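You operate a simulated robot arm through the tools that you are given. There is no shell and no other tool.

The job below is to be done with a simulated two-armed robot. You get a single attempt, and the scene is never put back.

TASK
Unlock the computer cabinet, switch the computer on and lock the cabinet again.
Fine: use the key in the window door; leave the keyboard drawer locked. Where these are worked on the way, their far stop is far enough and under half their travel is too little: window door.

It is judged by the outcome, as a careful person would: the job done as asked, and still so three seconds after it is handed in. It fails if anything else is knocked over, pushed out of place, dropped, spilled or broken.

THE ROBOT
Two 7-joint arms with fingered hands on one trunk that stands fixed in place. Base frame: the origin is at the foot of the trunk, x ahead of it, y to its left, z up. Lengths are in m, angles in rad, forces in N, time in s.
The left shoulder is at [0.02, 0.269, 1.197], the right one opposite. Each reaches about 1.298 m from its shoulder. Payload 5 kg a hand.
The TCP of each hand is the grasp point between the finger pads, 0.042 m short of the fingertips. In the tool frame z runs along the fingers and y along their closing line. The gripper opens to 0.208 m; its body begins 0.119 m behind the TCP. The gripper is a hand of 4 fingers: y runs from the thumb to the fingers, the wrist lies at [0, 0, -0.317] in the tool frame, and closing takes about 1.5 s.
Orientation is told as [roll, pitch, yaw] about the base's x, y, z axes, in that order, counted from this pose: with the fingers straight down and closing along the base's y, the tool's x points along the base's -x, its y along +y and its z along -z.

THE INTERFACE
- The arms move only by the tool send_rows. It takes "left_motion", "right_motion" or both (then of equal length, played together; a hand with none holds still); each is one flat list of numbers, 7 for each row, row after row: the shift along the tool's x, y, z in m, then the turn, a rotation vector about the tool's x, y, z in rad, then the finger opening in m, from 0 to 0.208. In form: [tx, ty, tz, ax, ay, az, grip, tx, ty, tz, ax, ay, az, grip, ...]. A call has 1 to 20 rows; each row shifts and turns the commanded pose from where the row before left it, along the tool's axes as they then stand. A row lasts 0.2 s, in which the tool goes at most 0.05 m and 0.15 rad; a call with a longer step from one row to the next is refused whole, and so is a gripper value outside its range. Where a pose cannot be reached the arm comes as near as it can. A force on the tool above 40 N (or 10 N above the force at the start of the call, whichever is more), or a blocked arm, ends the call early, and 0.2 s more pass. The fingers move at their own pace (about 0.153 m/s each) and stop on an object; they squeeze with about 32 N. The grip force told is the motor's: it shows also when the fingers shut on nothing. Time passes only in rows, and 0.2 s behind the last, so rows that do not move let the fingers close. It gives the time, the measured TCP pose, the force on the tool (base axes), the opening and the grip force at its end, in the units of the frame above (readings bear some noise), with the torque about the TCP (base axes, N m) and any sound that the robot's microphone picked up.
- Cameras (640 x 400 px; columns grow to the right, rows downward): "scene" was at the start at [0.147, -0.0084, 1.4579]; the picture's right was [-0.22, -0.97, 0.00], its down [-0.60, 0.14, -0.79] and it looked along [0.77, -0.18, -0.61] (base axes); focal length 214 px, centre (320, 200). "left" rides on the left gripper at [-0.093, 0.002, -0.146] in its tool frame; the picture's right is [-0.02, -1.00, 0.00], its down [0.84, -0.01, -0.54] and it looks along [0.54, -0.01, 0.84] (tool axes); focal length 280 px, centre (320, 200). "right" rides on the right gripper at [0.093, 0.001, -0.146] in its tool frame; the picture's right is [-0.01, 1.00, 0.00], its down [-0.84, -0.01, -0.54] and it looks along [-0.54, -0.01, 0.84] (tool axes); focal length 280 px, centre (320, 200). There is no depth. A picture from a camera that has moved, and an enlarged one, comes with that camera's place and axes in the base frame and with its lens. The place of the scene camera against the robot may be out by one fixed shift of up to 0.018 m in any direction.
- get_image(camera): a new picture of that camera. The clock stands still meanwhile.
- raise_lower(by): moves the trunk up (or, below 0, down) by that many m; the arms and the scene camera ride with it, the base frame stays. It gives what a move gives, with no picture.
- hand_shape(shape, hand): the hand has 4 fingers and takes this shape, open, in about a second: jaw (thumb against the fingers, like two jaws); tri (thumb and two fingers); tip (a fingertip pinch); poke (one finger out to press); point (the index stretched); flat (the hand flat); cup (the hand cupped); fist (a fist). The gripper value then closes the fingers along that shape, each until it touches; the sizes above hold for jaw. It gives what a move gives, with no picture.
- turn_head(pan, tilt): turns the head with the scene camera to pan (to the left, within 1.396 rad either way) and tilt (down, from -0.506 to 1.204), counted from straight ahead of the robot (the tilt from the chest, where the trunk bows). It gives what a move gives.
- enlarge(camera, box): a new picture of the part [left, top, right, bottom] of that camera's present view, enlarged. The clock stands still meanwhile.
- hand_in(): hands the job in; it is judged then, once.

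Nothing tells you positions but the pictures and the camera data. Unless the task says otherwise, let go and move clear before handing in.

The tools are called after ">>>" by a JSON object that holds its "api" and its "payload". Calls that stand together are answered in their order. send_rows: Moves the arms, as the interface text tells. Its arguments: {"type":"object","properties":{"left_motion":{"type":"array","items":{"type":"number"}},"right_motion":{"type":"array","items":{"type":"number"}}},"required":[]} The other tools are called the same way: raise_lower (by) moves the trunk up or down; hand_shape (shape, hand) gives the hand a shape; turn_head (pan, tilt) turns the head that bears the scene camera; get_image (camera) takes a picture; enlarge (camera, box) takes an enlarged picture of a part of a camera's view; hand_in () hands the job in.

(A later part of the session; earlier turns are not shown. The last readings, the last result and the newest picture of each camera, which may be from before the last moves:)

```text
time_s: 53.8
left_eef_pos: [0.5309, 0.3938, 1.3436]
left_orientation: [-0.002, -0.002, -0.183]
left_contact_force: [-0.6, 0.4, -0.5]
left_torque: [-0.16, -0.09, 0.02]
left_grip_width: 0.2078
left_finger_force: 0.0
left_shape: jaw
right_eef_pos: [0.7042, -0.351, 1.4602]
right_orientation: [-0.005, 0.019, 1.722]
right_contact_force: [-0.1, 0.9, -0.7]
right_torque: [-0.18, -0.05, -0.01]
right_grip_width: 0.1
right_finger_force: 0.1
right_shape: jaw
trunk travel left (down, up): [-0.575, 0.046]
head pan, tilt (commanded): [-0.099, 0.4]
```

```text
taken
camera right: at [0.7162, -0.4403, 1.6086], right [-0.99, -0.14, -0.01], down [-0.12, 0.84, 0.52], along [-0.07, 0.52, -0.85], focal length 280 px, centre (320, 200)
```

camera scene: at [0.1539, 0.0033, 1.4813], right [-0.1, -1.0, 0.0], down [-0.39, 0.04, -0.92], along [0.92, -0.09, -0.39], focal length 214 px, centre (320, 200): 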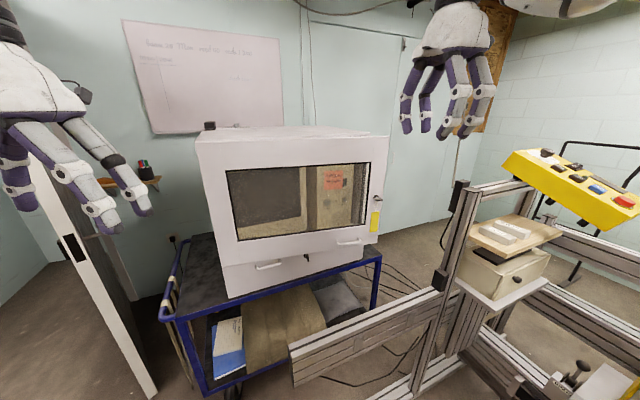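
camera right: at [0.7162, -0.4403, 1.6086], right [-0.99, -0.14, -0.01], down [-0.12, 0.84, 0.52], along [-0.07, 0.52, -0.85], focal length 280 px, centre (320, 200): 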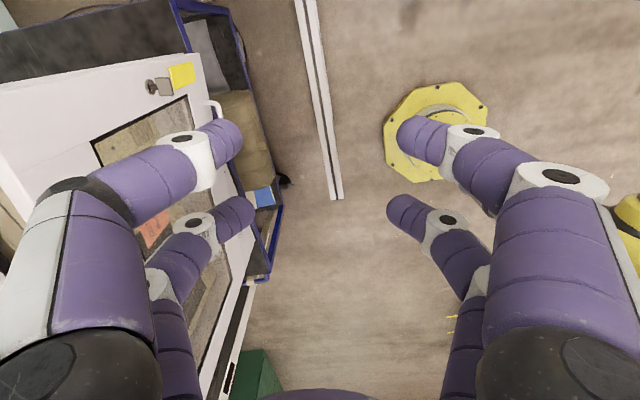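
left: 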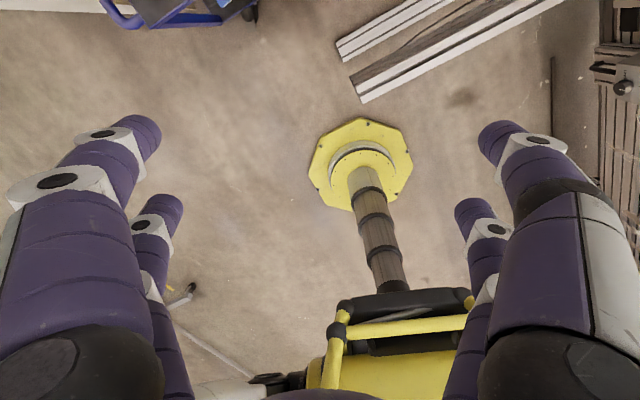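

The hand is now fingers-down above the workspace with its closing line across the door. I'll move over the door's top edge, staying above it, and check alignment.

>>> {"api": "send_rows", "payload": {"right_motion": [-0.0068, -0.045, 0, 0, 0, 0, 0.1, -0.0068, -0.045, 0, 0, 0, 0, 0.1, -0.0068, -0.045, 0, 0, 0, 0, 0.1, -0.0068, -0.045, 0, 0, 0, 0, 0.1, -0.0068, -0.045, 0, 0, 0, 0, 0.1, -0.0068, -0.045, 0, 0, 0, 0, 0.1, 0, 0, 0, 0, 0, 0, 0.1]}}

>>> {"api": "get_image", "payload": {"camera": "scene"}}

>>> {"api": "get_image", "payload": {"camera": "right"}}

```text
time_s: 55.4
left_eef_pos: [0.5324, 0.3911, 1.3435]
left_orientation: [-0.001, 0.0, -0.184]
left_contact_force: [0.8, 0.9, -0.4]
left_torque: [-0.07, 0.01, 0.0]
left_grip_width: 0.208
left_finger_force: 0.0
left_shape: jaw
right_eef_pos: [0.8375, -0.2959, 1.4231]
right_orientation: [-0.008, 0.02, 1.725]
right_contact_force: [1.2, 1.2, 0.2]
right_torque: [-0.09, 0.05, 0.01]
right_grip_width: 0.1005
right_finger_force: 0.0
right_shape: jaw
right hand out of reach, approached as far as the arm can: row 3, 4, 5, 6
trunk travel left (down, up): [-0.575, 0.046]
head pan, tilt (commanded): [-0.099, 0.4]
```

```text
taken
camera scene: at [0.1551, 0.0024, 1.4811], right [-0.1, -1.0, 0.0], down [-0.39, 0.04, -0.92], along [0.92, -0.09, -0.39], focal length 214 px, centre (320, 200)
```

scene: 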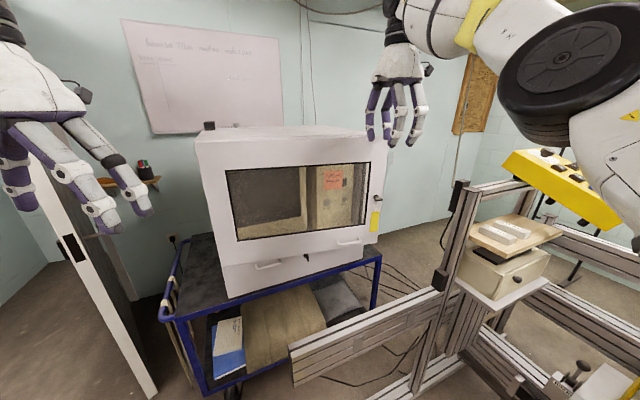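

```text
taken
camera right: at [0.8492, -0.3848, 1.5705], right [-0.99, -0.14, -0.01], down [-0.12, 0.84, 0.52], along [-0.07, 0.52, -0.85], focal length 280 px, centre (320, 200)
```

right: 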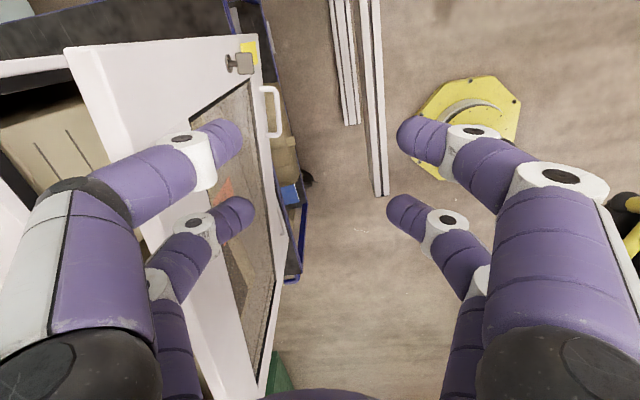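

Fingers-down is out of reach at the door. Instead I'll come in from the right, with the hand pointing forward-left, to straddle the door's free vertical edge up high, clear of the machine post.

>>> {"api": "send_rows", "payload": {"right_motion": [0.039, 0.0186, 0, 0, 0, 0, 0.1, 0.039, 0.0186, 0, 0, 0, 0, 0.1, 0.039, 0.0186, 0, 0, 0, 0, 0.1, 0, 0, 0, 0, 0, 0.146, 0.1, 0, 0, 0, 0, 0, 0.146, 0.1, 0, 0, 0, 0, 0, 0.146, 0.1, 0, 0, 0, 0, 0, 0.146, 0.1, 0, 0, 0, 0, 0, 0.146, 0.1, 0, 0, 0, 0, 0, 0.145, 0.1]}}

>>> {"api": "send_rows", "payload": {"right_motion": [0, 0, 0, 0, -0.143, 0, 0.1, 0, 0, 0, 0, -0.143, 0, 0.1, 0, 0, 0, 0, -0.143, 0, 0.1, 0, 0, 0, 0, -0.143, 0, 0.1, 0, 0, 0, 0, -0.143, 0, 0.1, 0, 0, 0, 0, -0.143, 0, 0.1, 0, 0, 0, 0, -0.143, 0, 0.1, 0, 0, 0, 0, -0.143, 0, 0.1, 0, 0, 0, 0, -0.143, 0, 0.1, 0, 0, 0, 0, -0.143, 0, 0.1, 0, 0, 0, 0, -0.1408, 0, 0.1]}}

>>> {"api": "get_image", "payload": {"camera": "scene"}}

>>> {"api": "get_image", "payload": {"camera": "right"}}

```text
time_s: 57.4
left_eef_pos: [0.5313, 0.3911, 1.3445]
left_orientation: [0.0, 0.001, -0.186]
left_contact_force: [0.1, 1.0, 0.7]
left_torque: [-0.03, -0.03, 0.01]
left_grip_width: 0.2079
left_finger_force: 0.1
left_shape: jaw
right_eef_pos: [0.799, -0.4215, 1.426]
right_orientation: [-0.016, 0.008, 0.845]
right_contact_force: [-0.1, 0.5, -0.6]
right_torque: [-0.02, -0.03, 0.03]
right_grip_width: 0.1004
right_finger_force: 0.1
right_shape: jaw
trunk travel left (down, up): [-0.575, 0.046]
head pan, tilt (commanded): [-0.099, 0.4]
```

```text
time_s: 59.8
left_eef_pos: [0.5323, 0.3901, 1.344]
left_orientation: [0.001, 0.0, -0.186]
left_contact_force: [0.8, -0.7, 0.1]
left_torque: [0.06, 0.08, -0.01]
left_grip_width: 0.2075
left_finger_force: 0.0
left_shape: jaw
right_eef_pos: [0.7993, -0.4224, 1.425]
right_orientation: [-1.208, -1.555, 2.052]
right_contact_force: [-0.6, -0.6, 0.7]
right_torque: [0.0, 0.03, 0.04]
right_grip_width: 0.1002
right_finger_force: 0.0
right_shape: jaw
trunk travel left (down, up): [-0.575, 0.046]
head pan, tilt (commanded): [-0.099, 0.4]
```

```text
taken
camera scene: at [0.1554, 0.0011, 1.481], right [-0.1, -0.99, 0.0], down [-0.39, 0.04, -0.92], along [0.92, -0.09, -0.39], focal length 214 px, centre (320, 200)
```

scene: 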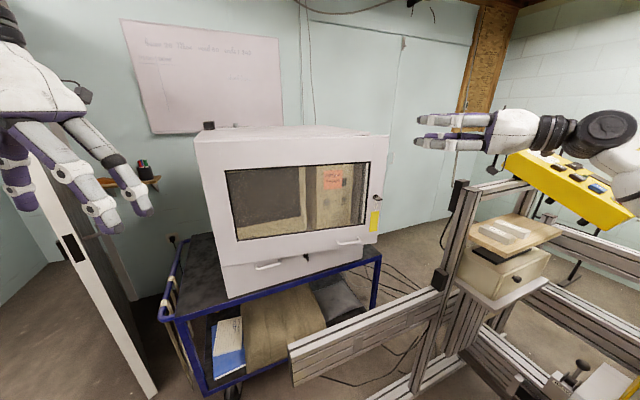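

```text
taken
camera right: at [0.7027, -0.5322, 1.3324], right [-0.75, 0.66, 0.0], down [-0.35, -0.4, 0.85], along [0.56, 0.63, 0.53], focal length 280 px, centre (320, 200)
```

right: 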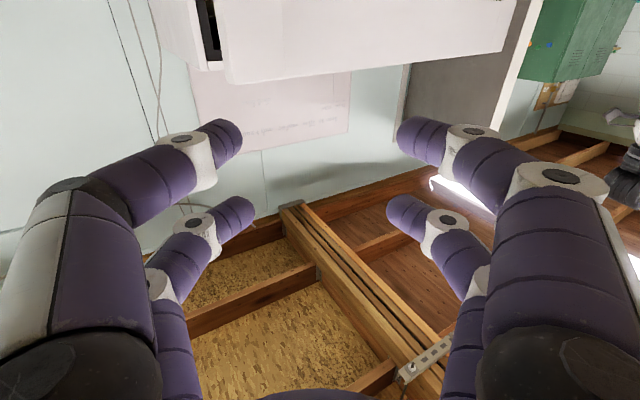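

>>> {"api": "send_rows", "payload": {"right_motion": [0.04, 0, 0, 0, 0, 0, 0.1, 0.04, 0, 0, 0, 0, 0, 0.1, 0.045, 0, 0, 0, 0, 0, 0.1, 0, 0, 0, 0, 0, 0, 0.1]}}

>>> {"api": "get_image", "payload": {"camera": "scene"}}

>>> {"api": "get_image", "payload": {"camera": "right"}}

```text
time_s: 60.8
left_eef_pos: [0.531, 0.3923, 1.345]
left_orientation: [-0.001, -0.002, -0.185]
left_contact_force: [-0.9, 0.3, 0.6]
left_torque: [-0.11, -0.11, 0.02]
left_grip_width: 0.208
left_finger_force: 0.1
left_shape: jaw
right_eef_pos: [0.799, -0.4239, 1.3012]
right_orientation: [-1.145, -1.554, 1.994]
right_contact_force: [-0.5, -0.2, 0.3]
right_torque: [-0.1, 0.04, -0.09]
right_grip_width: 0.1003
right_finger_force: 0.1
right_shape: jaw
trunk travel left (down, up): [-0.575, 0.046]
head pan, tilt (commanded): [-0.099, 0.4]
```

```text
taken
camera scene: at [0.1539, 0.0028, 1.4814], right [-0.1, -1.0, 0.0], down [-0.39, 0.04, -0.92], along [0.92, -0.09, -0.39], focal length 214 px, centre (320, 200)
```

scene: 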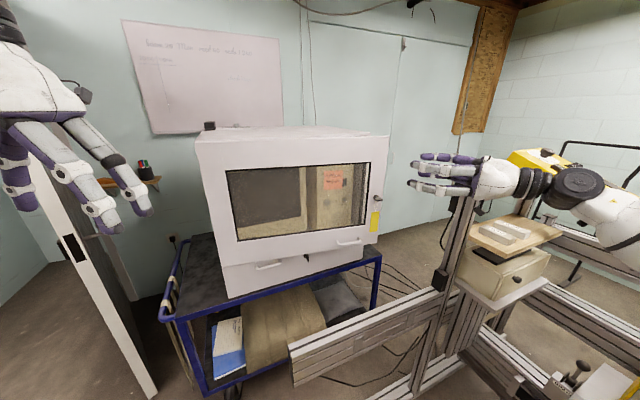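

```text
taken
camera right: at [0.7026, -0.5323, 1.2081], right [-0.75, 0.66, 0.0], down [-0.35, -0.4, 0.85], along [0.56, 0.64, 0.53], focal length 280 px, centre (320, 200)
```

right: 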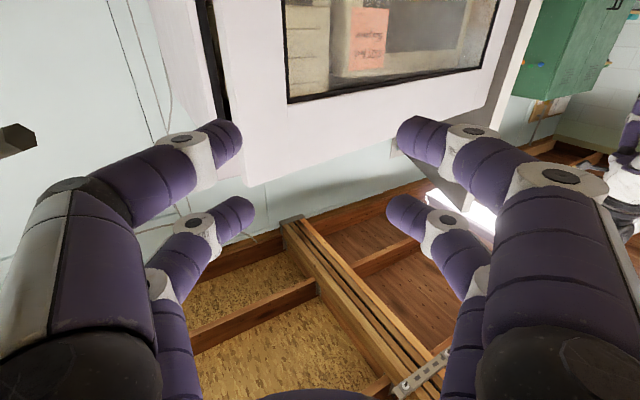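

>>> {"api": "enlarge", "payload": {"camera": "right", "box": [130, 0, 330, 200]}}

>>> {"api": "enlarge", "payload": {"camera": "scene", "box": [340, 120, 480, 220]}}

```text
2.00 times, centred on (230, 100) of right
camera zoom: at [0.7026, -0.5323, 1.2081], right [-0.75, 0.66, 0.0], down [-0.35, -0.4, 0.85], along [0.56, 0.64, 0.53], focal length 561 px, centre (500, 400)
```

zoom: 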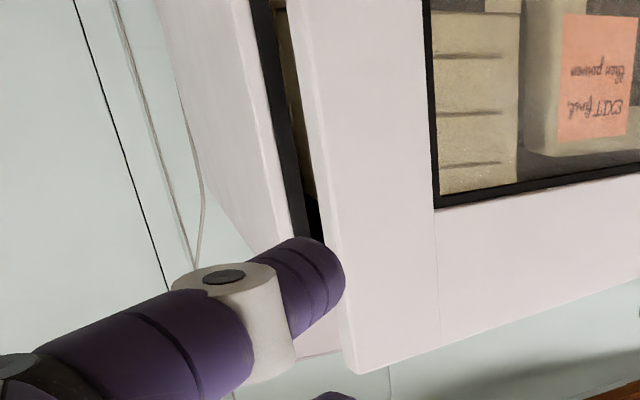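

```text
4.00 times, centred on (410, 170) of scene
camera zoom: at [0.1539, 0.0028, 1.4814], right [-0.1, -1.0, 0.0], down [-0.39, 0.04, -0.92], along [0.92, -0.09, -0.39], focal length 858 px, centre (-40, 320)
```

zoom: 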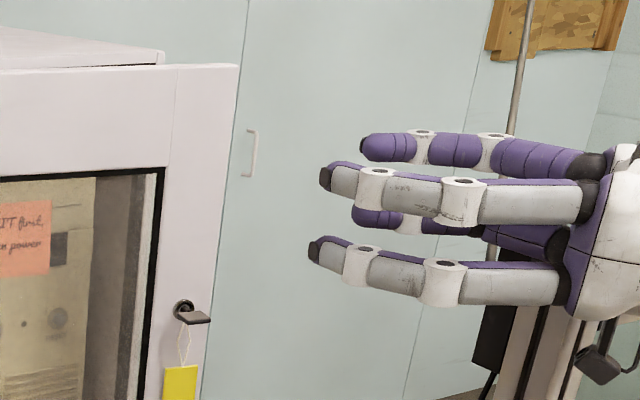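

The view confirms the door's free edge is at about [0.978, -0.358]. I'll advance so the right-side fingers pass just outside and behind the edge.

>>> {"api": "send_rows", "payload": {"right_motion": [0, -0.0305, 0.038, 0, 0, 0, 0.12, 0, -0.0305, 0.038, 0, 0, 0, 0.12, 0, 0, 0.03, 0, 0, 0, 0.12, 0, 0, 0.03, 0, 0, 0, 0.12, 0, 0, 0, 0, 0, 0, 0.12]}}

>>> {"api": "get_image", "payload": {"camera": "right"}}

>>> {"api": "enlarge", "payload": {"camera": "scene", "box": [340, 120, 480, 220]}}

```text
time_s: 62.0
left_eef_pos: [0.5317, 0.3902, 1.3447]
left_orientation: [-0.001, -0.001, -0.188]
left_contact_force: [-0.7, -0.2, 0.2]
left_torque: [0.05, 0.01, 0.01]
left_grip_width: 0.2079
left_finger_force: 0.1
left_shape: jaw
right_eef_pos: [0.9354, -0.3638, 1.3007]
right_orientation: [-1.11, -1.552, 1.958]
right_contact_force: [-0.5, -1.0, 0.4]
right_torque: [-0.03, 0.0, -0.02]
right_grip_width: 0.1196
right_finger_force: 0.1
right_shape: jaw
trunk travel left (down, up): [-0.575, 0.046]
head pan, tilt (commanded): [-0.099, 0.4]
```

```text
taken
camera right: at [0.8385, -0.473, 1.207], right [-0.75, 0.66, 0.0], down [-0.35, -0.4, 0.85], along [0.56, 0.63, 0.53], focal length 280 px, centre (320, 200)
```

right: 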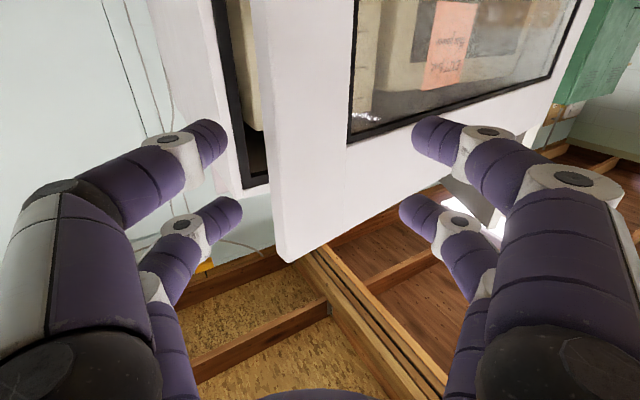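

```text
4.00 times, centred on (410, 170) of scene
camera zoom: at [0.1545, 0.0012, 1.4812], right [-0.1, -0.99, 0.0], down [-0.39, 0.04, -0.92], along [0.92, -0.09, -0.39], focal length 858 px, centre (-40, 320)
```

zoom: 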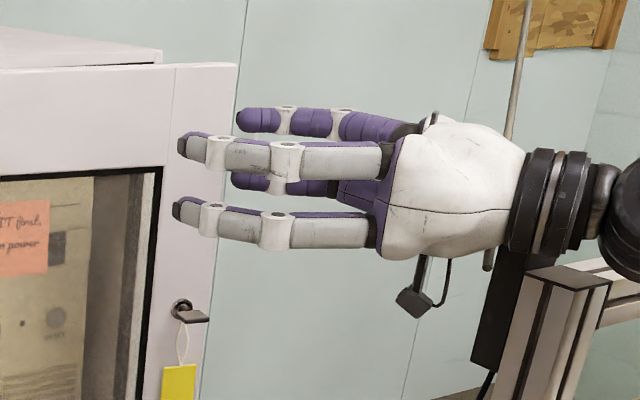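

>>> {"api": "send_rows", "payload": {"right_motion": [0, 0, 0.02, 0, 0, 0, 0.12, 0, 0, 0.02, 0, 0, 0, 0.12, 0, 0, 0, 0, 0, 0, 0.12]}}

>>> {"api": "get_image", "payload": {"camera": "right"}}

>>> {"api": "enlarge", "payload": {"camera": "scene", "box": [340, 120, 480, 220]}}

```text
time_s: 62.8
left_eef_pos: [0.531, 0.3899, 1.3447]
left_orientation: [0.002, -0.001, -0.188]
left_contact_force: [0.0, -0.9, 0.1]
left_torque: [0.03, -0.02, -0.03]
left_grip_width: 0.2081
left_finger_force: 0.1
left_shape: jaw
right_eef_pos: [0.9627, -0.3318, 1.3003]
right_orientation: [-1.085, -1.551, 1.931]
right_contact_force: [-0.7, -0.4, 0.1]
right_torque: [-0.05, 0.03, 0.03]
right_grip_width: 0.1194
right_finger_force: 0.1
right_shape: jaw
trunk travel left (down, up): [-0.575, 0.046]
head pan, tilt (commanded): [-0.099, 0.4]
```

```text
taken
camera right: at [0.8653, -0.4432, 1.2067], right [-0.75, 0.66, 0.0], down [-0.35, -0.4, 0.85], along [0.56, 0.64, 0.53], focal length 280 px, centre (320, 200)
```

right: 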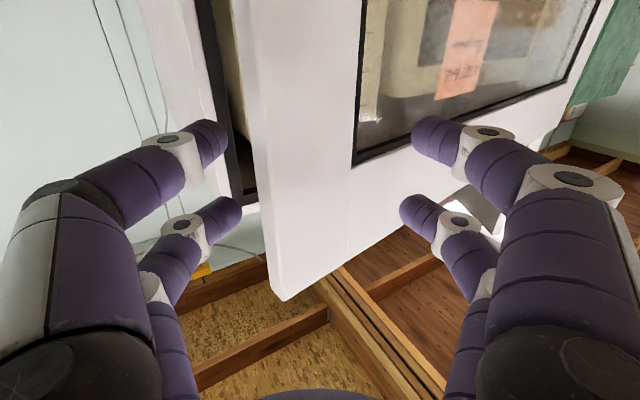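

```text
4.00 times, centred on (410, 170) of scene
camera zoom: at [0.1546, 0.0013, 1.4812], right [-0.1, -0.99, 0.0], down [-0.39, 0.04, -0.92], along [0.92, -0.09, -0.39], focal length 858 px, centre (-40, 320)
```

zoom: 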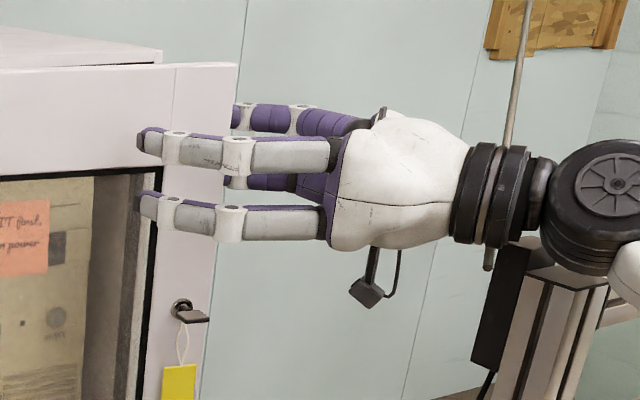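

The door edge now lies between the two finger sides. I'll narrow the opening a little and draw the hand back along the edge's arc.

>>> {"api": "send_rows", "payload": {"right_motion": [0, 0, 0, 0, 0, 0, 0.09, 0, 0, 0, 0, 0, 0, 0.09, 0, 0.0229, -0.0244, 0, 0, 0, 0.09, 0, 0.0229, -0.0244, 0, 0, 0, 0.09, 0, 0.0223, -0.0195, 0, 0, 0, 0.09, 0, 0.0223, -0.0195, 0, 0, 0, 0.09]}}

>>> {"api": "get_image", "payload": {"camera": "right"}}

>>> {"api": "get_image", "payload": {"camera": "scene"}}

```text
time_s: 64.2
left_eef_pos: [0.5317, 0.3882, 1.3454]
left_orientation: [0.001, -0.001, -0.187]
left_contact_force: [-0.3, 0.4, -0.4]
left_torque: [-0.07, -0.02, -0.02]
left_grip_width: 0.2081
left_finger_force: 0.1
left_shape: jaw
right_eef_pos: [0.8369, -0.3427, 1.298]
right_orientation: [-1.155, -1.555, 2.0]
right_contact_force: [-2.6, -15.3, 2.3]
right_torque: [-0.08, 0.27, 1.84]
right_grip_width: 0.0516
right_finger_force: 32.2
right_shape: jaw
trunk travel left (down, up): [-0.575, 0.046]
head pan, tilt (commanded): [-0.099, 0.4]
```

```text
taken
camera right: at [0.7385, -0.451, 1.2059], right [-0.75, 0.66, 0.0], down [-0.35, -0.4, 0.85], along [0.56, 0.63, 0.53], focal length 280 px, centre (320, 200)
```

right: 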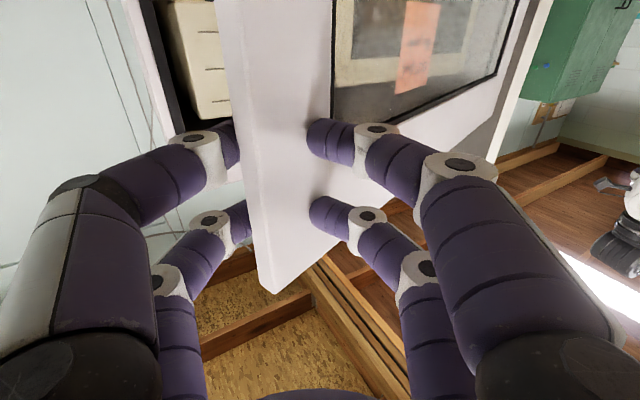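

```text
taken
camera scene: at [0.1542, 0.0005, 1.4812], right [-0.1, -0.99, 0.0], down [-0.39, 0.04, -0.92], along [0.92, -0.09, -0.39], focal length 214 px, centre (320, 200)
```

scene: 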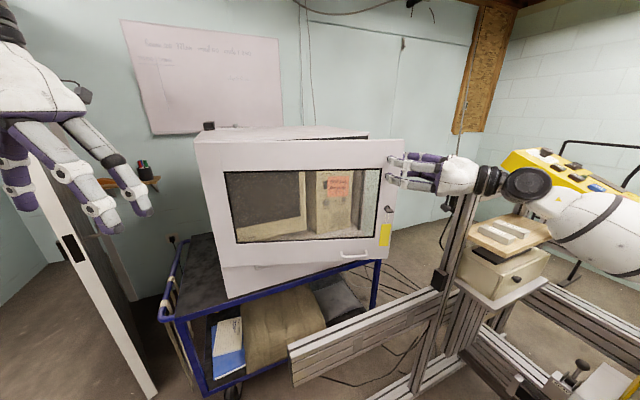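

>>> {"api": "send_rows", "payload": {"right_motion": [0, 0.024, -0.0175, 0, 0, 0, 0.1, 0, 0.024, -0.0175, 0, 0, 0, 0.1, 0, 0.0253, -0.0153, 0, 0, 0, 0.1, 0, 0.0253, -0.0153, 0, 0, 0, 0.1]}}

>>> {"api": "get_image", "payload": {"camera": "right"}}

>>> {"api": "get_image", "payload": {"camera": "scene"}}

```text
time_s: 65.2
left_eef_pos: [0.531, 0.3911, 1.3449]
left_orientation: [0.001, -0.001, -0.186]
left_contact_force: [-0.2, 0.2, 0.6]
left_torque: [0.04, -0.14, -0.02]
left_grip_width: 0.2078
left_finger_force: 0.1
left_shape: jaw
right_eef_pos: [0.7185, -0.3215, 1.2981]
right_orientation: [-1.099, -1.554, 1.947]
right_contact_force: [-1.0, 0.7, 0.2]
right_torque: [-0.02, 0.02, -0.02]
right_grip_width: 0.1002
right_finger_force: 0.1
right_shape: jaw
trunk travel left (down, up): [-0.575, 0.046]
head pan, tilt (commanded): [-0.099, 0.4]
```

```text
taken
camera right: at [0.6211, -0.431, 1.2056], right [-0.75, 0.66, 0.0], down [-0.35, -0.4, 0.85], along [0.56, 0.64, 0.53], focal length 280 px, centre (320, 200)
```

right: 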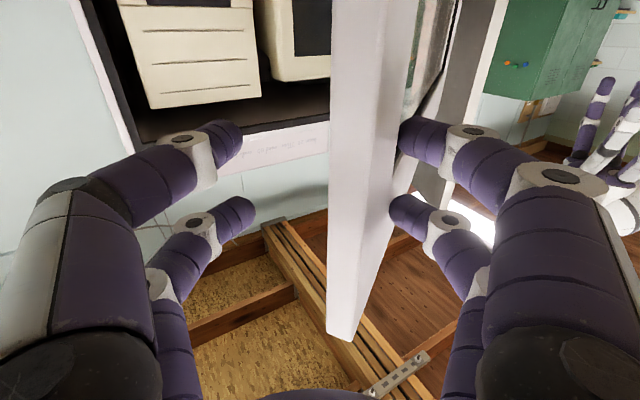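

```text
taken
camera scene: at [0.1541, 0.0014, 1.4812], right [-0.1, -1.0, 0.0], down [-0.39, 0.04, -0.92], along [0.92, -0.09, -0.39], focal length 214 px, centre (320, 200)
```

scene: 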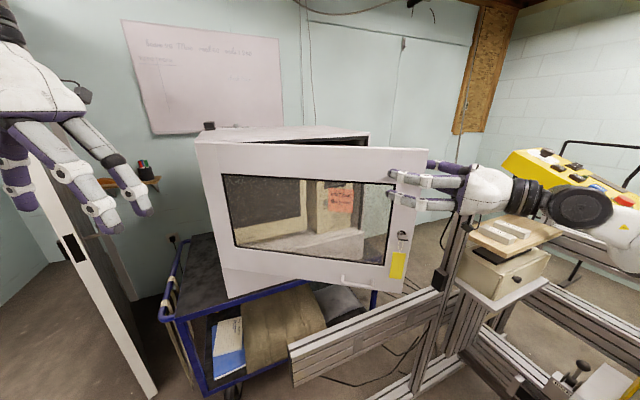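

>>> {"api": "send_rows", "payload": {"right_motion": [0, 0.0266, -0.0131, 0, 0, 0, 0.1, 0, 0.0266, -0.0131, 0, 0, 0, 0.1, 0, 0.0276, -0.0107, 0, 0, 0, 0.1, 0, 0.0276, -0.0107, 0, 0, 0, 0.1, 0, 0.0285, -0.0083, 0, 0, 0, 0.1, 0, 0.0285, -0.0083, 0, 0, 0, 0.1]}}

>>> {"api": "get_image", "payload": {"camera": "right"}}

>>> {"api": "get_image", "payload": {"camera": "scene"}}

```text
time_s: 66.6
left_eef_pos: [0.5325, 0.3908, 1.3435]
left_orientation: [0.0, 0.001, -0.186]
left_contact_force: [0.8, -0.4, 0.2]
left_torque: [0.03, 0.08, -0.05]
left_grip_width: 0.2079
left_finger_force: 0.0
left_shape: jaw
right_eef_pos: [0.5632, -0.2644, 1.2952]
right_orientation: [-1.051, -1.551, 1.898]
right_contact_force: [0.3, 0.5, -0.5]
right_torque: [0.05, -0.03, 0.07]
right_grip_width: 0.1002
right_finger_force: 0.0
right_shape: jaw
right hand out of reach, approached as far as the arm can: row 6
trunk travel left (down, up): [-0.575, 0.046]
head pan, tilt (commanded): [-0.099, 0.4]
```

```text
taken
camera right: at [0.4656, -0.3744, 1.2024], right [-0.75, 0.66, 0.0], down [-0.35, -0.4, 0.85], along [0.56, 0.64, 0.53], focal length 280 px, centre (320, 200)
```

right: 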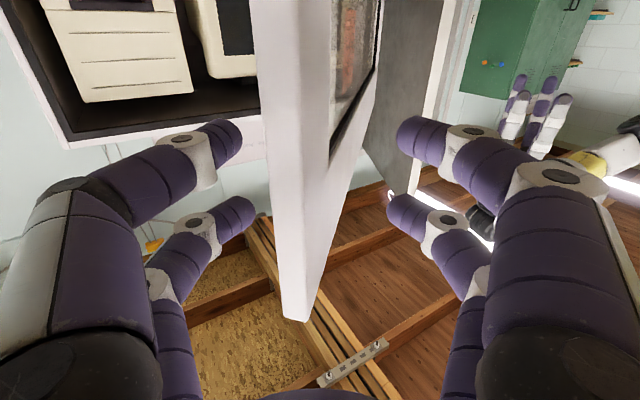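

```text
taken
camera scene: at [0.1555, 0.0016, 1.481], right [-0.1, -1.0, 0.0], down [-0.39, 0.04, -0.92], along [0.92, -0.09, -0.39], focal length 214 px, centre (320, 200)
```

scene: 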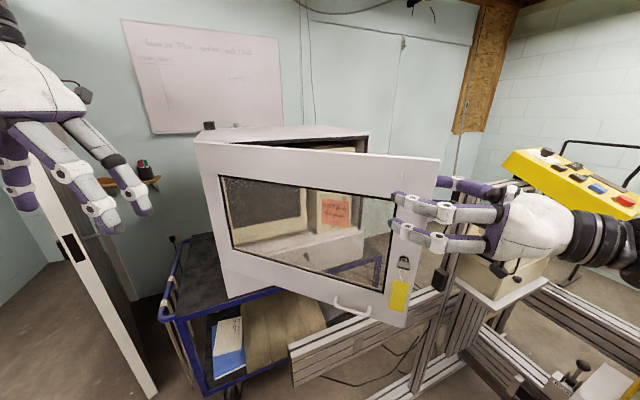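

The door is about 45° open. To push it further I'll lift the hand over the door's top, come down on the inner side, and push from nearer the hinge.

>>> {"api": "send_rows", "payload": {"right_motion": [-0.03, 0, 0, 0, 0, 0, 0.1, -0.04, 0, 0, 0, 0, 0, 0.1, -0.04, 0, 0, 0, 0, 0, 0.1, -0.04, 0, 0, 0, 0, 0, 0.1, 0, 0, 0, 0, 0, 0, 0.1]}}

>>> {"api": "get_image", "payload": {"camera": "scene"}}

>>> {"api": "get_image", "payload": {"camera": "right"}}

```text
time_s: 67.8
left_eef_pos: [0.5312, 0.3907, 1.3442]
left_orientation: [0.0, 0.001, -0.187]
left_contact_force: [-0.3, 0.1, -0.1]
left_torque: [0.07, 0.01, 0.01]
left_grip_width: 0.2081
left_finger_force: 0.1
left_shape: jaw
right_eef_pos: [0.5604, -0.2624, 1.4462]
right_orientation: [-1.061, -1.554, 1.91]
right_contact_force: [0.7, -0.2, 1.3]
right_torque: [0.03, -0.01, 0.04]
right_grip_width: 0.1
right_finger_force: 0.1
right_shape: jaw
trunk travel left (down, up): [-0.575, 0.046]
head pan, tilt (commanded): [-0.099, 0.4]
```

```text
taken
camera scene: at [0.155, 0.0011, 1.4811], right [-0.1, -0.99, 0.0], down [-0.39, 0.04, -0.92], along [0.92, -0.09, -0.39], focal length 214 px, centre (320, 200)
```

scene: 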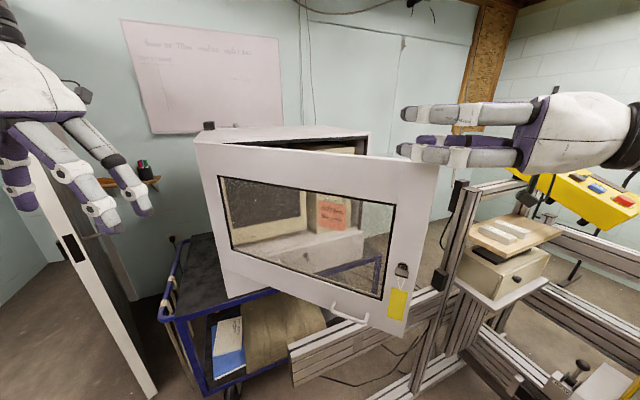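

```text
taken
camera right: at [0.4638, -0.3717, 1.3535], right [-0.75, 0.66, 0.0], down [-0.35, -0.4, 0.85], along [0.56, 0.64, 0.53], focal length 280 px, centre (320, 200)
```

right: 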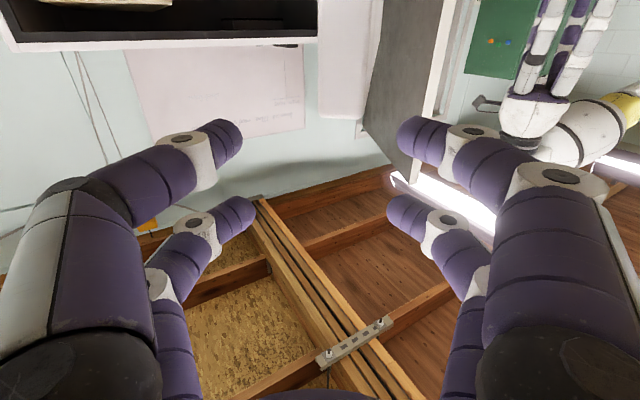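

>>> {"api": "send_rows", "payload": {"right_motion": [0, -0.04, 0, 0, 0, 0, 0.05, 0, -0.04, 0, 0, 0, 0, 0, 0, -0.04, 0, 0, 0, 0, 0, 0.04, 0, 0, 0, 0, 0, 0, 0.04, 0, 0, 0, 0, 0, 0, 0.04, 0, 0, 0, 0, 0, 0, 0.04, 0, 0, 0, 0, 0, 0, 0, 0, 0.04, 0, 0, 0, 0, 0, 0.01, 0.04, 0, 0, 0, 0, 0, 0.01, 0.04, 0, 0, 0, 0]}}

>>> {"api": "get_image", "payload": {"camera": "scene"}}

>>> {"api": "get_image", "payload": {"camera": "right"}}

```text
time_s: 70.0
left_eef_pos: [0.5329, 0.3932, 1.3419]
left_orientation: [-0.001, 0.001, -0.183]
left_contact_force: [1.7, 1.5, -1.9]
left_torque: [-0.19, 0.21, 0.0]
left_grip_width: 0.208
left_finger_force: 0.0
left_shape: jaw
right_eef_pos: [0.7158, -0.2412, 1.2879]
right_orientation: [-1.061, -1.552, 1.909]
right_contact_force: [1.3, -0.4, 1.3]
right_torque: [-0.11, 0.06, 0.0]
right_grip_width: 0.0
right_finger_force: 31.8
right_shape: jaw
trunk travel left (down, up): [-0.575, 0.046]
head pan, tilt (commanded): [-0.099, 0.4]
```

```text
taken
camera scene: at [0.1557, 0.003, 1.4808], right [-0.1, -0.99, 0.0], down [-0.39, 0.04, -0.92], along [0.92, -0.09, -0.39], focal length 214 px, centre (320, 200)
```

scene: 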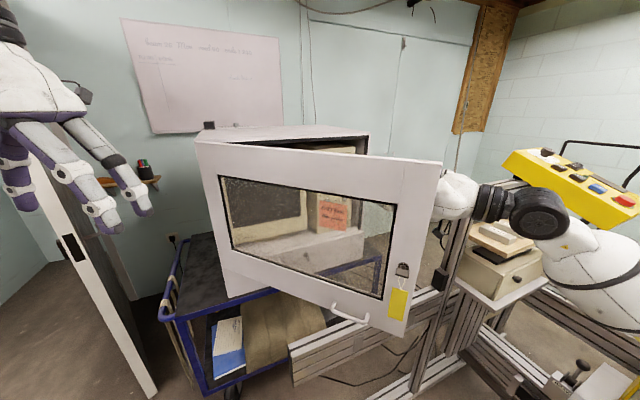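

```text
taken
camera right: at [0.6192, -0.3505, 1.1941], right [-0.75, 0.66, 0.0], down [-0.35, -0.4, 0.85], along [0.56, 0.64, 0.53], focal length 280 px, centre (320, 200)
```

right: 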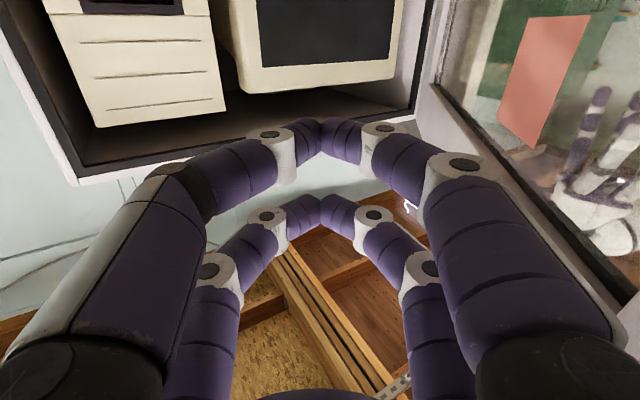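

I'm inside the door now. I'll move closer to the hinge and push the inner face further open.

>>> {"api": "send_rows", "payload": {"right_motion": [0, 0.01, 0.04, 0, 0, 0, 0, 0, 0.01, 0.04, 0, 0, 0, 0, 0, 0.01, 0.04, 0, 0, 0, 0, 0, 0.01, 0.04, 0, 0, 0, 0, 0, 0.01, 0.04, 0, 0, 0, 0, 0, 0.01, 0.04, 0, 0, 0, 0, 0, 0.03, 0.003, 0, 0, 0, 0, 0, 0.03, 0.003, 0, 0, 0, 0, 0, 0.03, 0.003, 0, 0, 0, 0]}}

>>> {"api": "get_image", "payload": {"camera": "scene"}}

>>> {"api": "get_image", "payload": {"camera": "right"}}

```text
time_s: 72.0
left_eef_pos: [0.5311, 0.3901, 1.3456]
left_orientation: [0.0, -0.001, -0.186]
left_contact_force: [-0.7, -0.4, 0.1]
left_torque: [0.0, -0.03, 0.01]
left_grip_width: 0.2079
left_finger_force: 0.0
left_shape: jaw
right_eef_pos: [0.7666, 0.0434, 1.2826]
right_orientation: [-1.117, -1.552, 1.966]
right_contact_force: [-0.1, -0.7, 0.3]
right_torque: [-0.02, -0.01, 0.02]
right_grip_width: 0.0
right_finger_force: 32.3
right_shape: jaw
trunk travel left (down, up): [-0.575, 0.046]
head pan, tilt (commanded): [-0.099, 0.4]
```

```text
taken
camera scene: at [0.1543, 0.0015, 1.4813], right [-0.1, -1.0, 0.0], down [-0.39, 0.04, -0.92], along [0.92, -0.09, -0.39], focal length 214 px, centre (320, 200)
```

scene: 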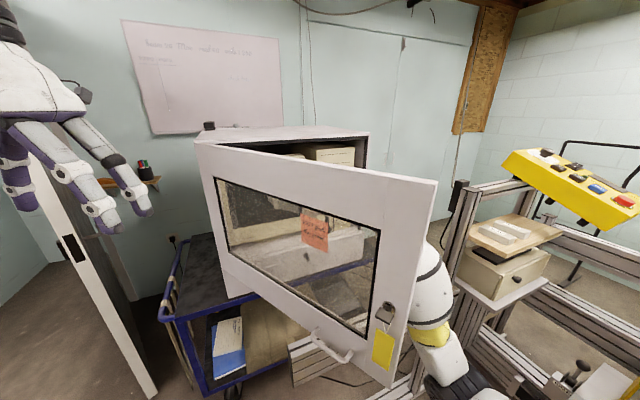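

```text
taken
camera right: at [0.6715, -0.0668, 1.1901], right [-0.75, 0.66, 0.0], down [-0.35, -0.4, 0.85], along [0.56, 0.63, 0.53], focal length 280 px, centre (320, 200)
```

right: 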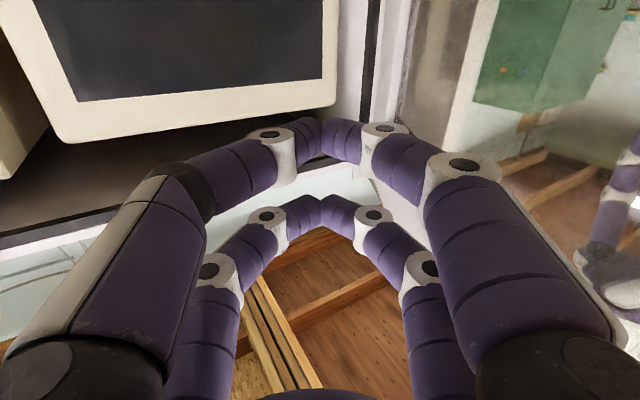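

>>> {"api": "send_rows", "payload": {"right_motion": [0, 0.03, 0.0, 0, 0, 0, 0, 0, 0.03, 0.0, 0, 0, 0, 0, 0, 0.03, 0.0, 0, 0, 0, 0, 0, 0.0, 0.0, 0, 0, 0, 0]}}

>>> {"api": "get_image", "payload": {"camera": "scene"}}

>>> {"api": "get_image", "payload": {"camera": "right"}}

```text
time_s: 73.0
left_eef_pos: [0.5323, 0.3888, 1.3439]
left_orientation: [0.0, 0.0, -0.187]
left_contact_force: [0.0, 0.5, -0.1]
left_torque: [0.09, 0.0, 0.02]
left_grip_width: 0.2079
left_finger_force: 0.1
left_shape: jaw
right_eef_pos: [0.702, 0.104, 1.2814]
right_orientation: [-1.057, -1.554, 1.904]
right_contact_force: [0.0, -0.6, 0.7]
right_torque: [0.02, 0.02, 0.06]
right_grip_width: 0.0
right_finger_force: 31.8
right_shape: jaw
trunk travel left (down, up): [-0.575, 0.046]
head pan, tilt (commanded): [-0.099, 0.4]
```

```text
taken
camera scene: at [0.1551, 0.0013, 1.481], right [-0.1, -0.99, 0.0], down [-0.39, 0.04, -0.92], along [0.92, -0.09, -0.39], focal length 214 px, centre (320, 200)
```

scene: 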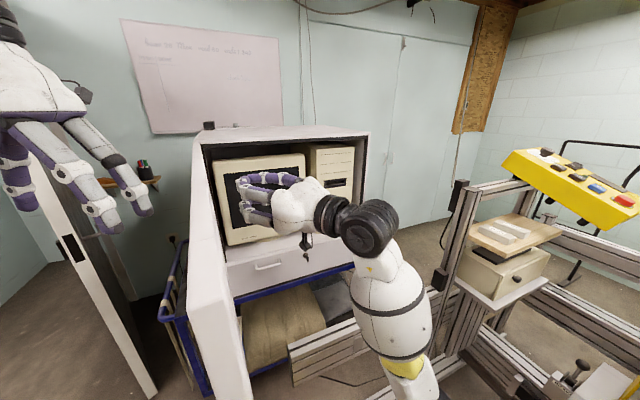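

```text
taken
camera right: at [0.6047, -0.0062, 1.1884], right [-0.75, 0.66, 0.0], down [-0.35, -0.4, 0.85], along [0.56, 0.64, 0.53], focal length 280 px, centre (320, 200)
```

right: 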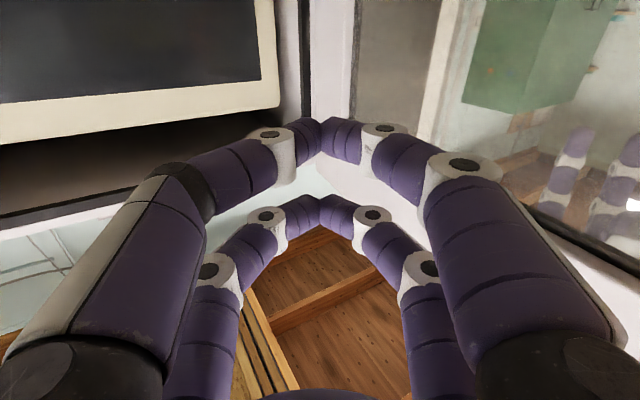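

The door has swung wide open, to about 85–90°. Now I'll look at the computer front for the POWER button.

>>> {"api": "enlarge", "payload": {"camera": "scene", "box": [290, 130, 390, 200]}}

>>> {"api": "turn_head", "payload": {"pan": 0.1, "tilt": 0.6}}

>>> {"api": "get_image", "payload": {"camera": "scene"}}

```text
5.71 times, centred on (340, 165) of scene
camera zoom: at [0.1551, 0.0013, 1.481], right [-0.1, -0.99, 0.0], down [-0.39, 0.04, -0.92], along [0.92, -0.09, -0.39], focal length 1226 px, centre (206, 400)
```

zoom: 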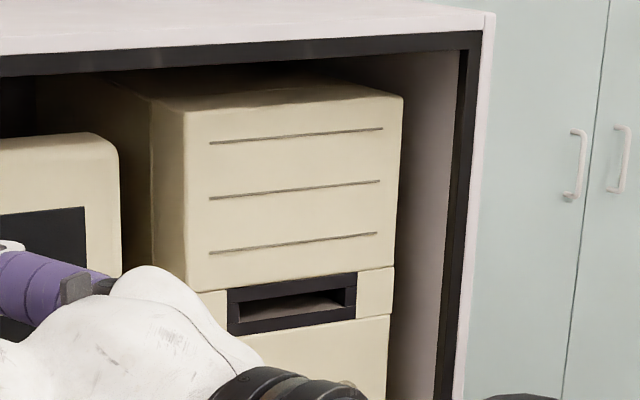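

```text
time_s: 73.8
left_eef_pos: [0.5312, 0.3902, 1.3433]
left_orientation: [0.0, -0.001, -0.187]
left_contact_force: [0.9, 0.4, 0.3]
left_torque: [0.02, 0.0, -0.02]
left_grip_width: 0.2081
left_finger_force: 0.0
left_shape: jaw
right_eef_pos: [0.7012, 0.1039, 1.2817]
right_orientation: [-1.074, -1.553, 1.92]
right_contact_force: [0.4, -0.7, 0.2]
right_torque: [-0.02, -0.01, -0.02]
right_grip_width: 0.0002
right_finger_force: 31.8
right_shape: jaw
trunk travel left (down, up): [-0.575, 0.046]
head pan, tilt (commanded): [0.099, 0.6]
```

```text
taken
camera scene: at [0.1507, 0.0195, 1.4629], right [0.1, -1.0, 0.0], down [-0.56, -0.06, -0.83], along [0.82, 0.08, -0.56], focal length 214 px, centre (320, 200)
```

scene: 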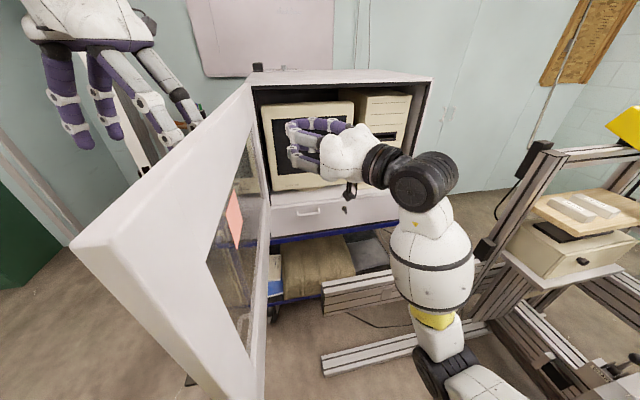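

>>> {"api": "send_rows", "payload": {"right_motion": [0, -0.035, -0.025, 0, 0, 0, 0, 0, -0.035, -0.025, 0, 0, 0, 0, 0, -0.035, -0.025, 0.091, 0, 0, 0, 0, -0.035, -0.02, 0.091, 0, 0, 0, 0, -0.035, -0.02, 0.091, 0, 0, 0, 0, -0.035, 0, 0.091, 0, 0, 0, 0, 0, 0, 0.091, 0, 0, 0, 0, 0, 0, 0.091, 0, 0, 0]}}

>>> {"api": "get_image", "payload": {"camera": "scene"}}

>>> {"api": "get_image", "payload": {"camera": "right"}}

```text
time_s: 75.6
left_eef_pos: [0.5319, 0.3901, 1.3453]
left_orientation: [0.001, 0.001, -0.185]
left_contact_force: [0.1, 0.6, 0.4]
left_torque: [-0.02, -0.02, 0.01]
left_grip_width: 0.2077
left_finger_force: 0.1
left_shape: jaw
right_eef_pos: [0.7642, -0.1307, 1.2844]
right_orientation: [-1.479, -1.554, 1.917]
right_contact_force: [-0.5, 0.8, -0.3]
right_torque: [-0.01, 0.0, 0.03]
right_grip_width: 0.0002
right_finger_force: 31.9
right_shape: jaw
right hand out of reach, approached as far as the arm can: row 8
trunk travel left (down, up): [-0.575, 0.046]
head pan, tilt (commanded): [0.099, 0.6]
```

```text
taken
camera scene: at [0.1506, 0.0194, 1.4628], right [0.1, -0.99, 0.0], down [-0.56, -0.06, -0.82], along [0.82, 0.08, -0.57], focal length 214 px, centre (320, 200)
```

scene: 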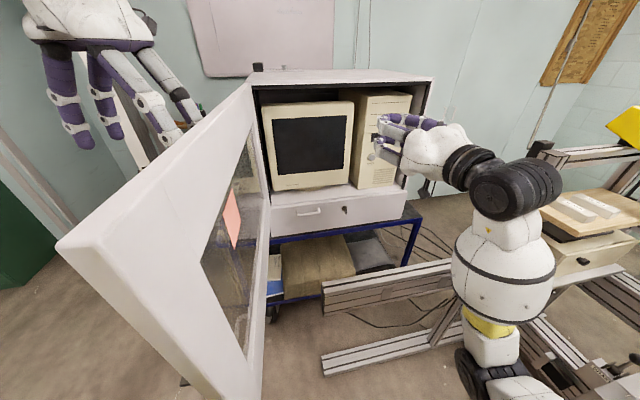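

```text
taken
camera right: at [0.632, -0.1918, 1.1908], right [-0.42, 0.91, 0.0], down [-0.49, -0.23, 0.84], along [0.76, 0.36, 0.54], focal length 280 px, centre (320, 200)
```

right: 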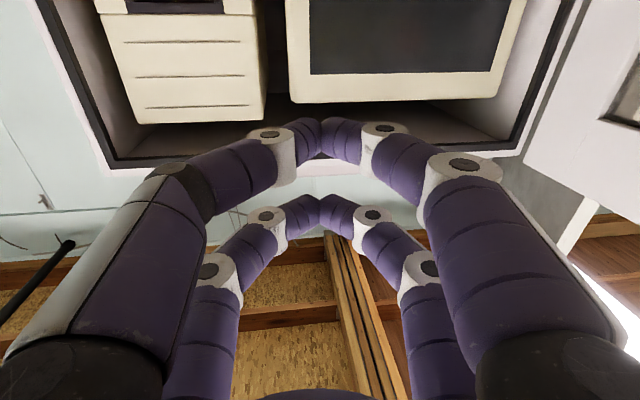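

>>> {"api": "enlarge", "payload": {"camera": "scene", "box": [345, 90, 425, 190]}}

>>> {"api": "enlarge", "payload": {"camera": "scene", "box": [60, 80, 300, 400]}}

```text
4.00 times, centred on (385, 140) of scene
camera zoom: at [0.1506, 0.0194, 1.4628], right [0.1, -0.99, 0.0], down [-0.56, -0.06, -0.82], along [0.82, 0.08, -0.57], focal length 858 px, centre (60, 440)
```

zoom: 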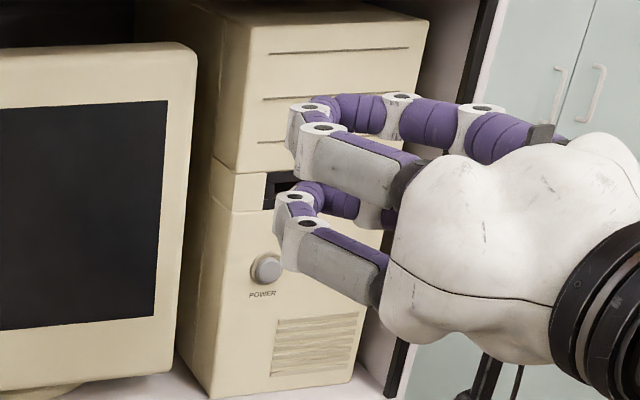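

```text
1.25 times, centred on (180, 240) of scene
camera zoom: at [0.1506, 0.0194, 1.4628], right [0.1, -0.99, 0.0], down [-0.56, -0.06, -0.82], along [0.82, 0.08, -0.57], focal length 268 px, centre (495, 150)
```

zoom: 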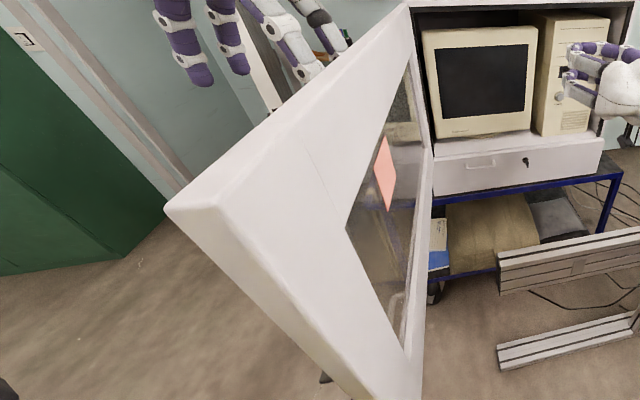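

POWER is at about [1.097, -0.126, 1.069] and RESET is about 10 cm to its right. I'll form the pointing shape, which has one fingertip pair forward and the other folded, and approach in front of the button.

>>> {"api": "hand_shape", "payload": {"shape": "point", "hand": "right"}}

>>> {"api": "send_rows", "payload": {"right_motion": [0.031, -0.0182, 0.016, 0, 0, 0, 0, 0.031, -0.0182, 0.016, 0, 0, 0, 0, 0.031, -0.0182, 0.016, 0, 0, 0, 0, 0.031, -0.0182, 0.016, 0, 0, 0, 0, 0.031, -0.0182, 0.016, 0, 0, 0, 0, 0.031, -0.0182, 0.016, 0, 0, 0, 0, 0, 0, 0, 0.067, 0, 0, 0, 0, 0, 0, 0.067, 0, 0, 0]}}

>>> {"api": "get_image", "payload": {"camera": "scene"}}

>>> {"api": "get_image", "payload": {"camera": "right"}}

```text
time_s: 76.5
left_eef_pos: [0.532, 0.3904, 1.3461]
left_orientation: [-0.001, 0.0, -0.186]
left_contact_force: [0.2, -0.5, 0.0]
left_torque: [0.05, 0.0, 0.02]
left_grip_width: 0.2078
left_finger_force: 0.1
left_shape: jaw
right_eef_pos: [0.7637, -0.1301, 1.2861]
right_orientation: [-1.49, -1.555, 1.927]
right_contact_force: [-1.3, -0.7, -0.4]
right_torque: [-0.04, -0.03, -0.06]
right_grip_width: 0.0
right_finger_force: 0.1
right_shape: point
trunk travel left (down, up): [-0.575, 0.046]
head pan, tilt (commanded): [0.099, 0.6]
```

```text
time_s: 78.5
left_eef_pos: [0.5306, 0.3916, 1.3447]
left_orientation: [0.001, -0.002, -0.187]
left_contact_force: [0.1, 1.1, -0.4]
left_torque: [-0.06, -0.03, -0.01]
left_grip_width: 0.208
left_finger_force: 0.1
left_shape: jaw
right_eef_pos: [0.8998, -0.2184, 1.0876]
right_orientation: [-1.281, -1.502, 1.558]
right_contact_force: [-0.1, 1.3, 1.2]
right_torque: [-0.07, 0.08, -0.22]
right_grip_width: 0.0
right_finger_force: 0.1
right_shape: point
trunk travel left (down, up): [-0.575, 0.046]
head pan, tilt (commanded): [0.099, 0.6]
stopped in row 8 (right hand): the arm was blocked; the commanded pose is now the measured one
```

```text
taken
camera scene: at [0.1504, 0.0202, 1.4629], right [0.1, -1.0, 0.0], down [-0.56, -0.06, -0.83], along [0.82, 0.08, -0.56], focal length 214 px, centre (320, 200)
```

scene: 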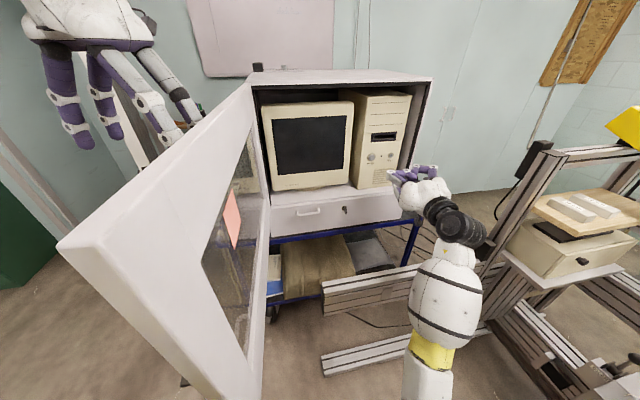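

```text
taken
camera right: at [0.7607, -0.2625, 0.9965], right [-0.28, 0.96, -0.05], down [-0.51, -0.1, 0.85], along [0.81, 0.26, 0.52], focal length 280 px, centre (320, 200)
```

right: 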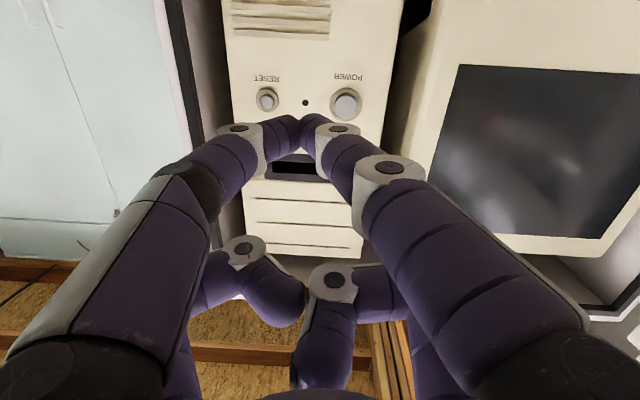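

>>> {"api": "enlarge", "payload": {"camera": "right", "box": [220, 60, 400, 200]}}

>>> {"api": "enlarge", "payload": {"camera": "scene", "box": [345, 90, 465, 230]}}

```text
2.86 times, centred on (310, 130) of right
camera zoom: at [0.7607, -0.2625, 0.9965], right [-0.28, 0.96, -0.05], down [-0.51, -0.1, 0.85], along [0.81, 0.26, 0.52], focal length 801 px, centre (349, 400)
```

zoom: 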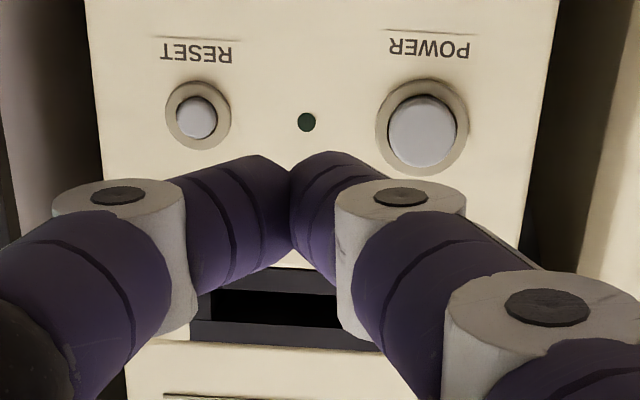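

```text
2.86 times, centred on (405, 160) of scene
camera zoom: at [0.1504, 0.0202, 1.4629], right [0.1, -1.0, 0.0], down [-0.56, -0.06, -0.83], along [0.82, 0.08, -0.56], focal length 613 px, centre (77, 314)
```

zoom: 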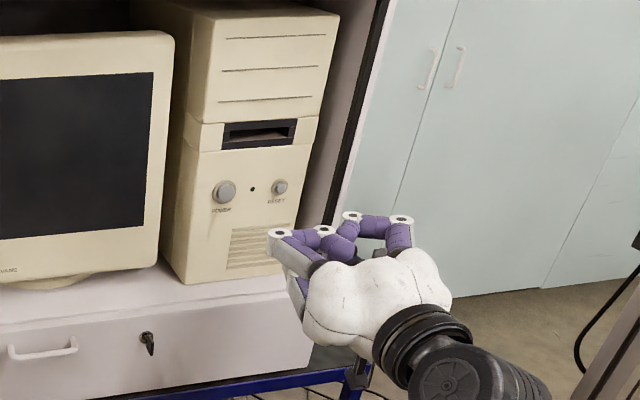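

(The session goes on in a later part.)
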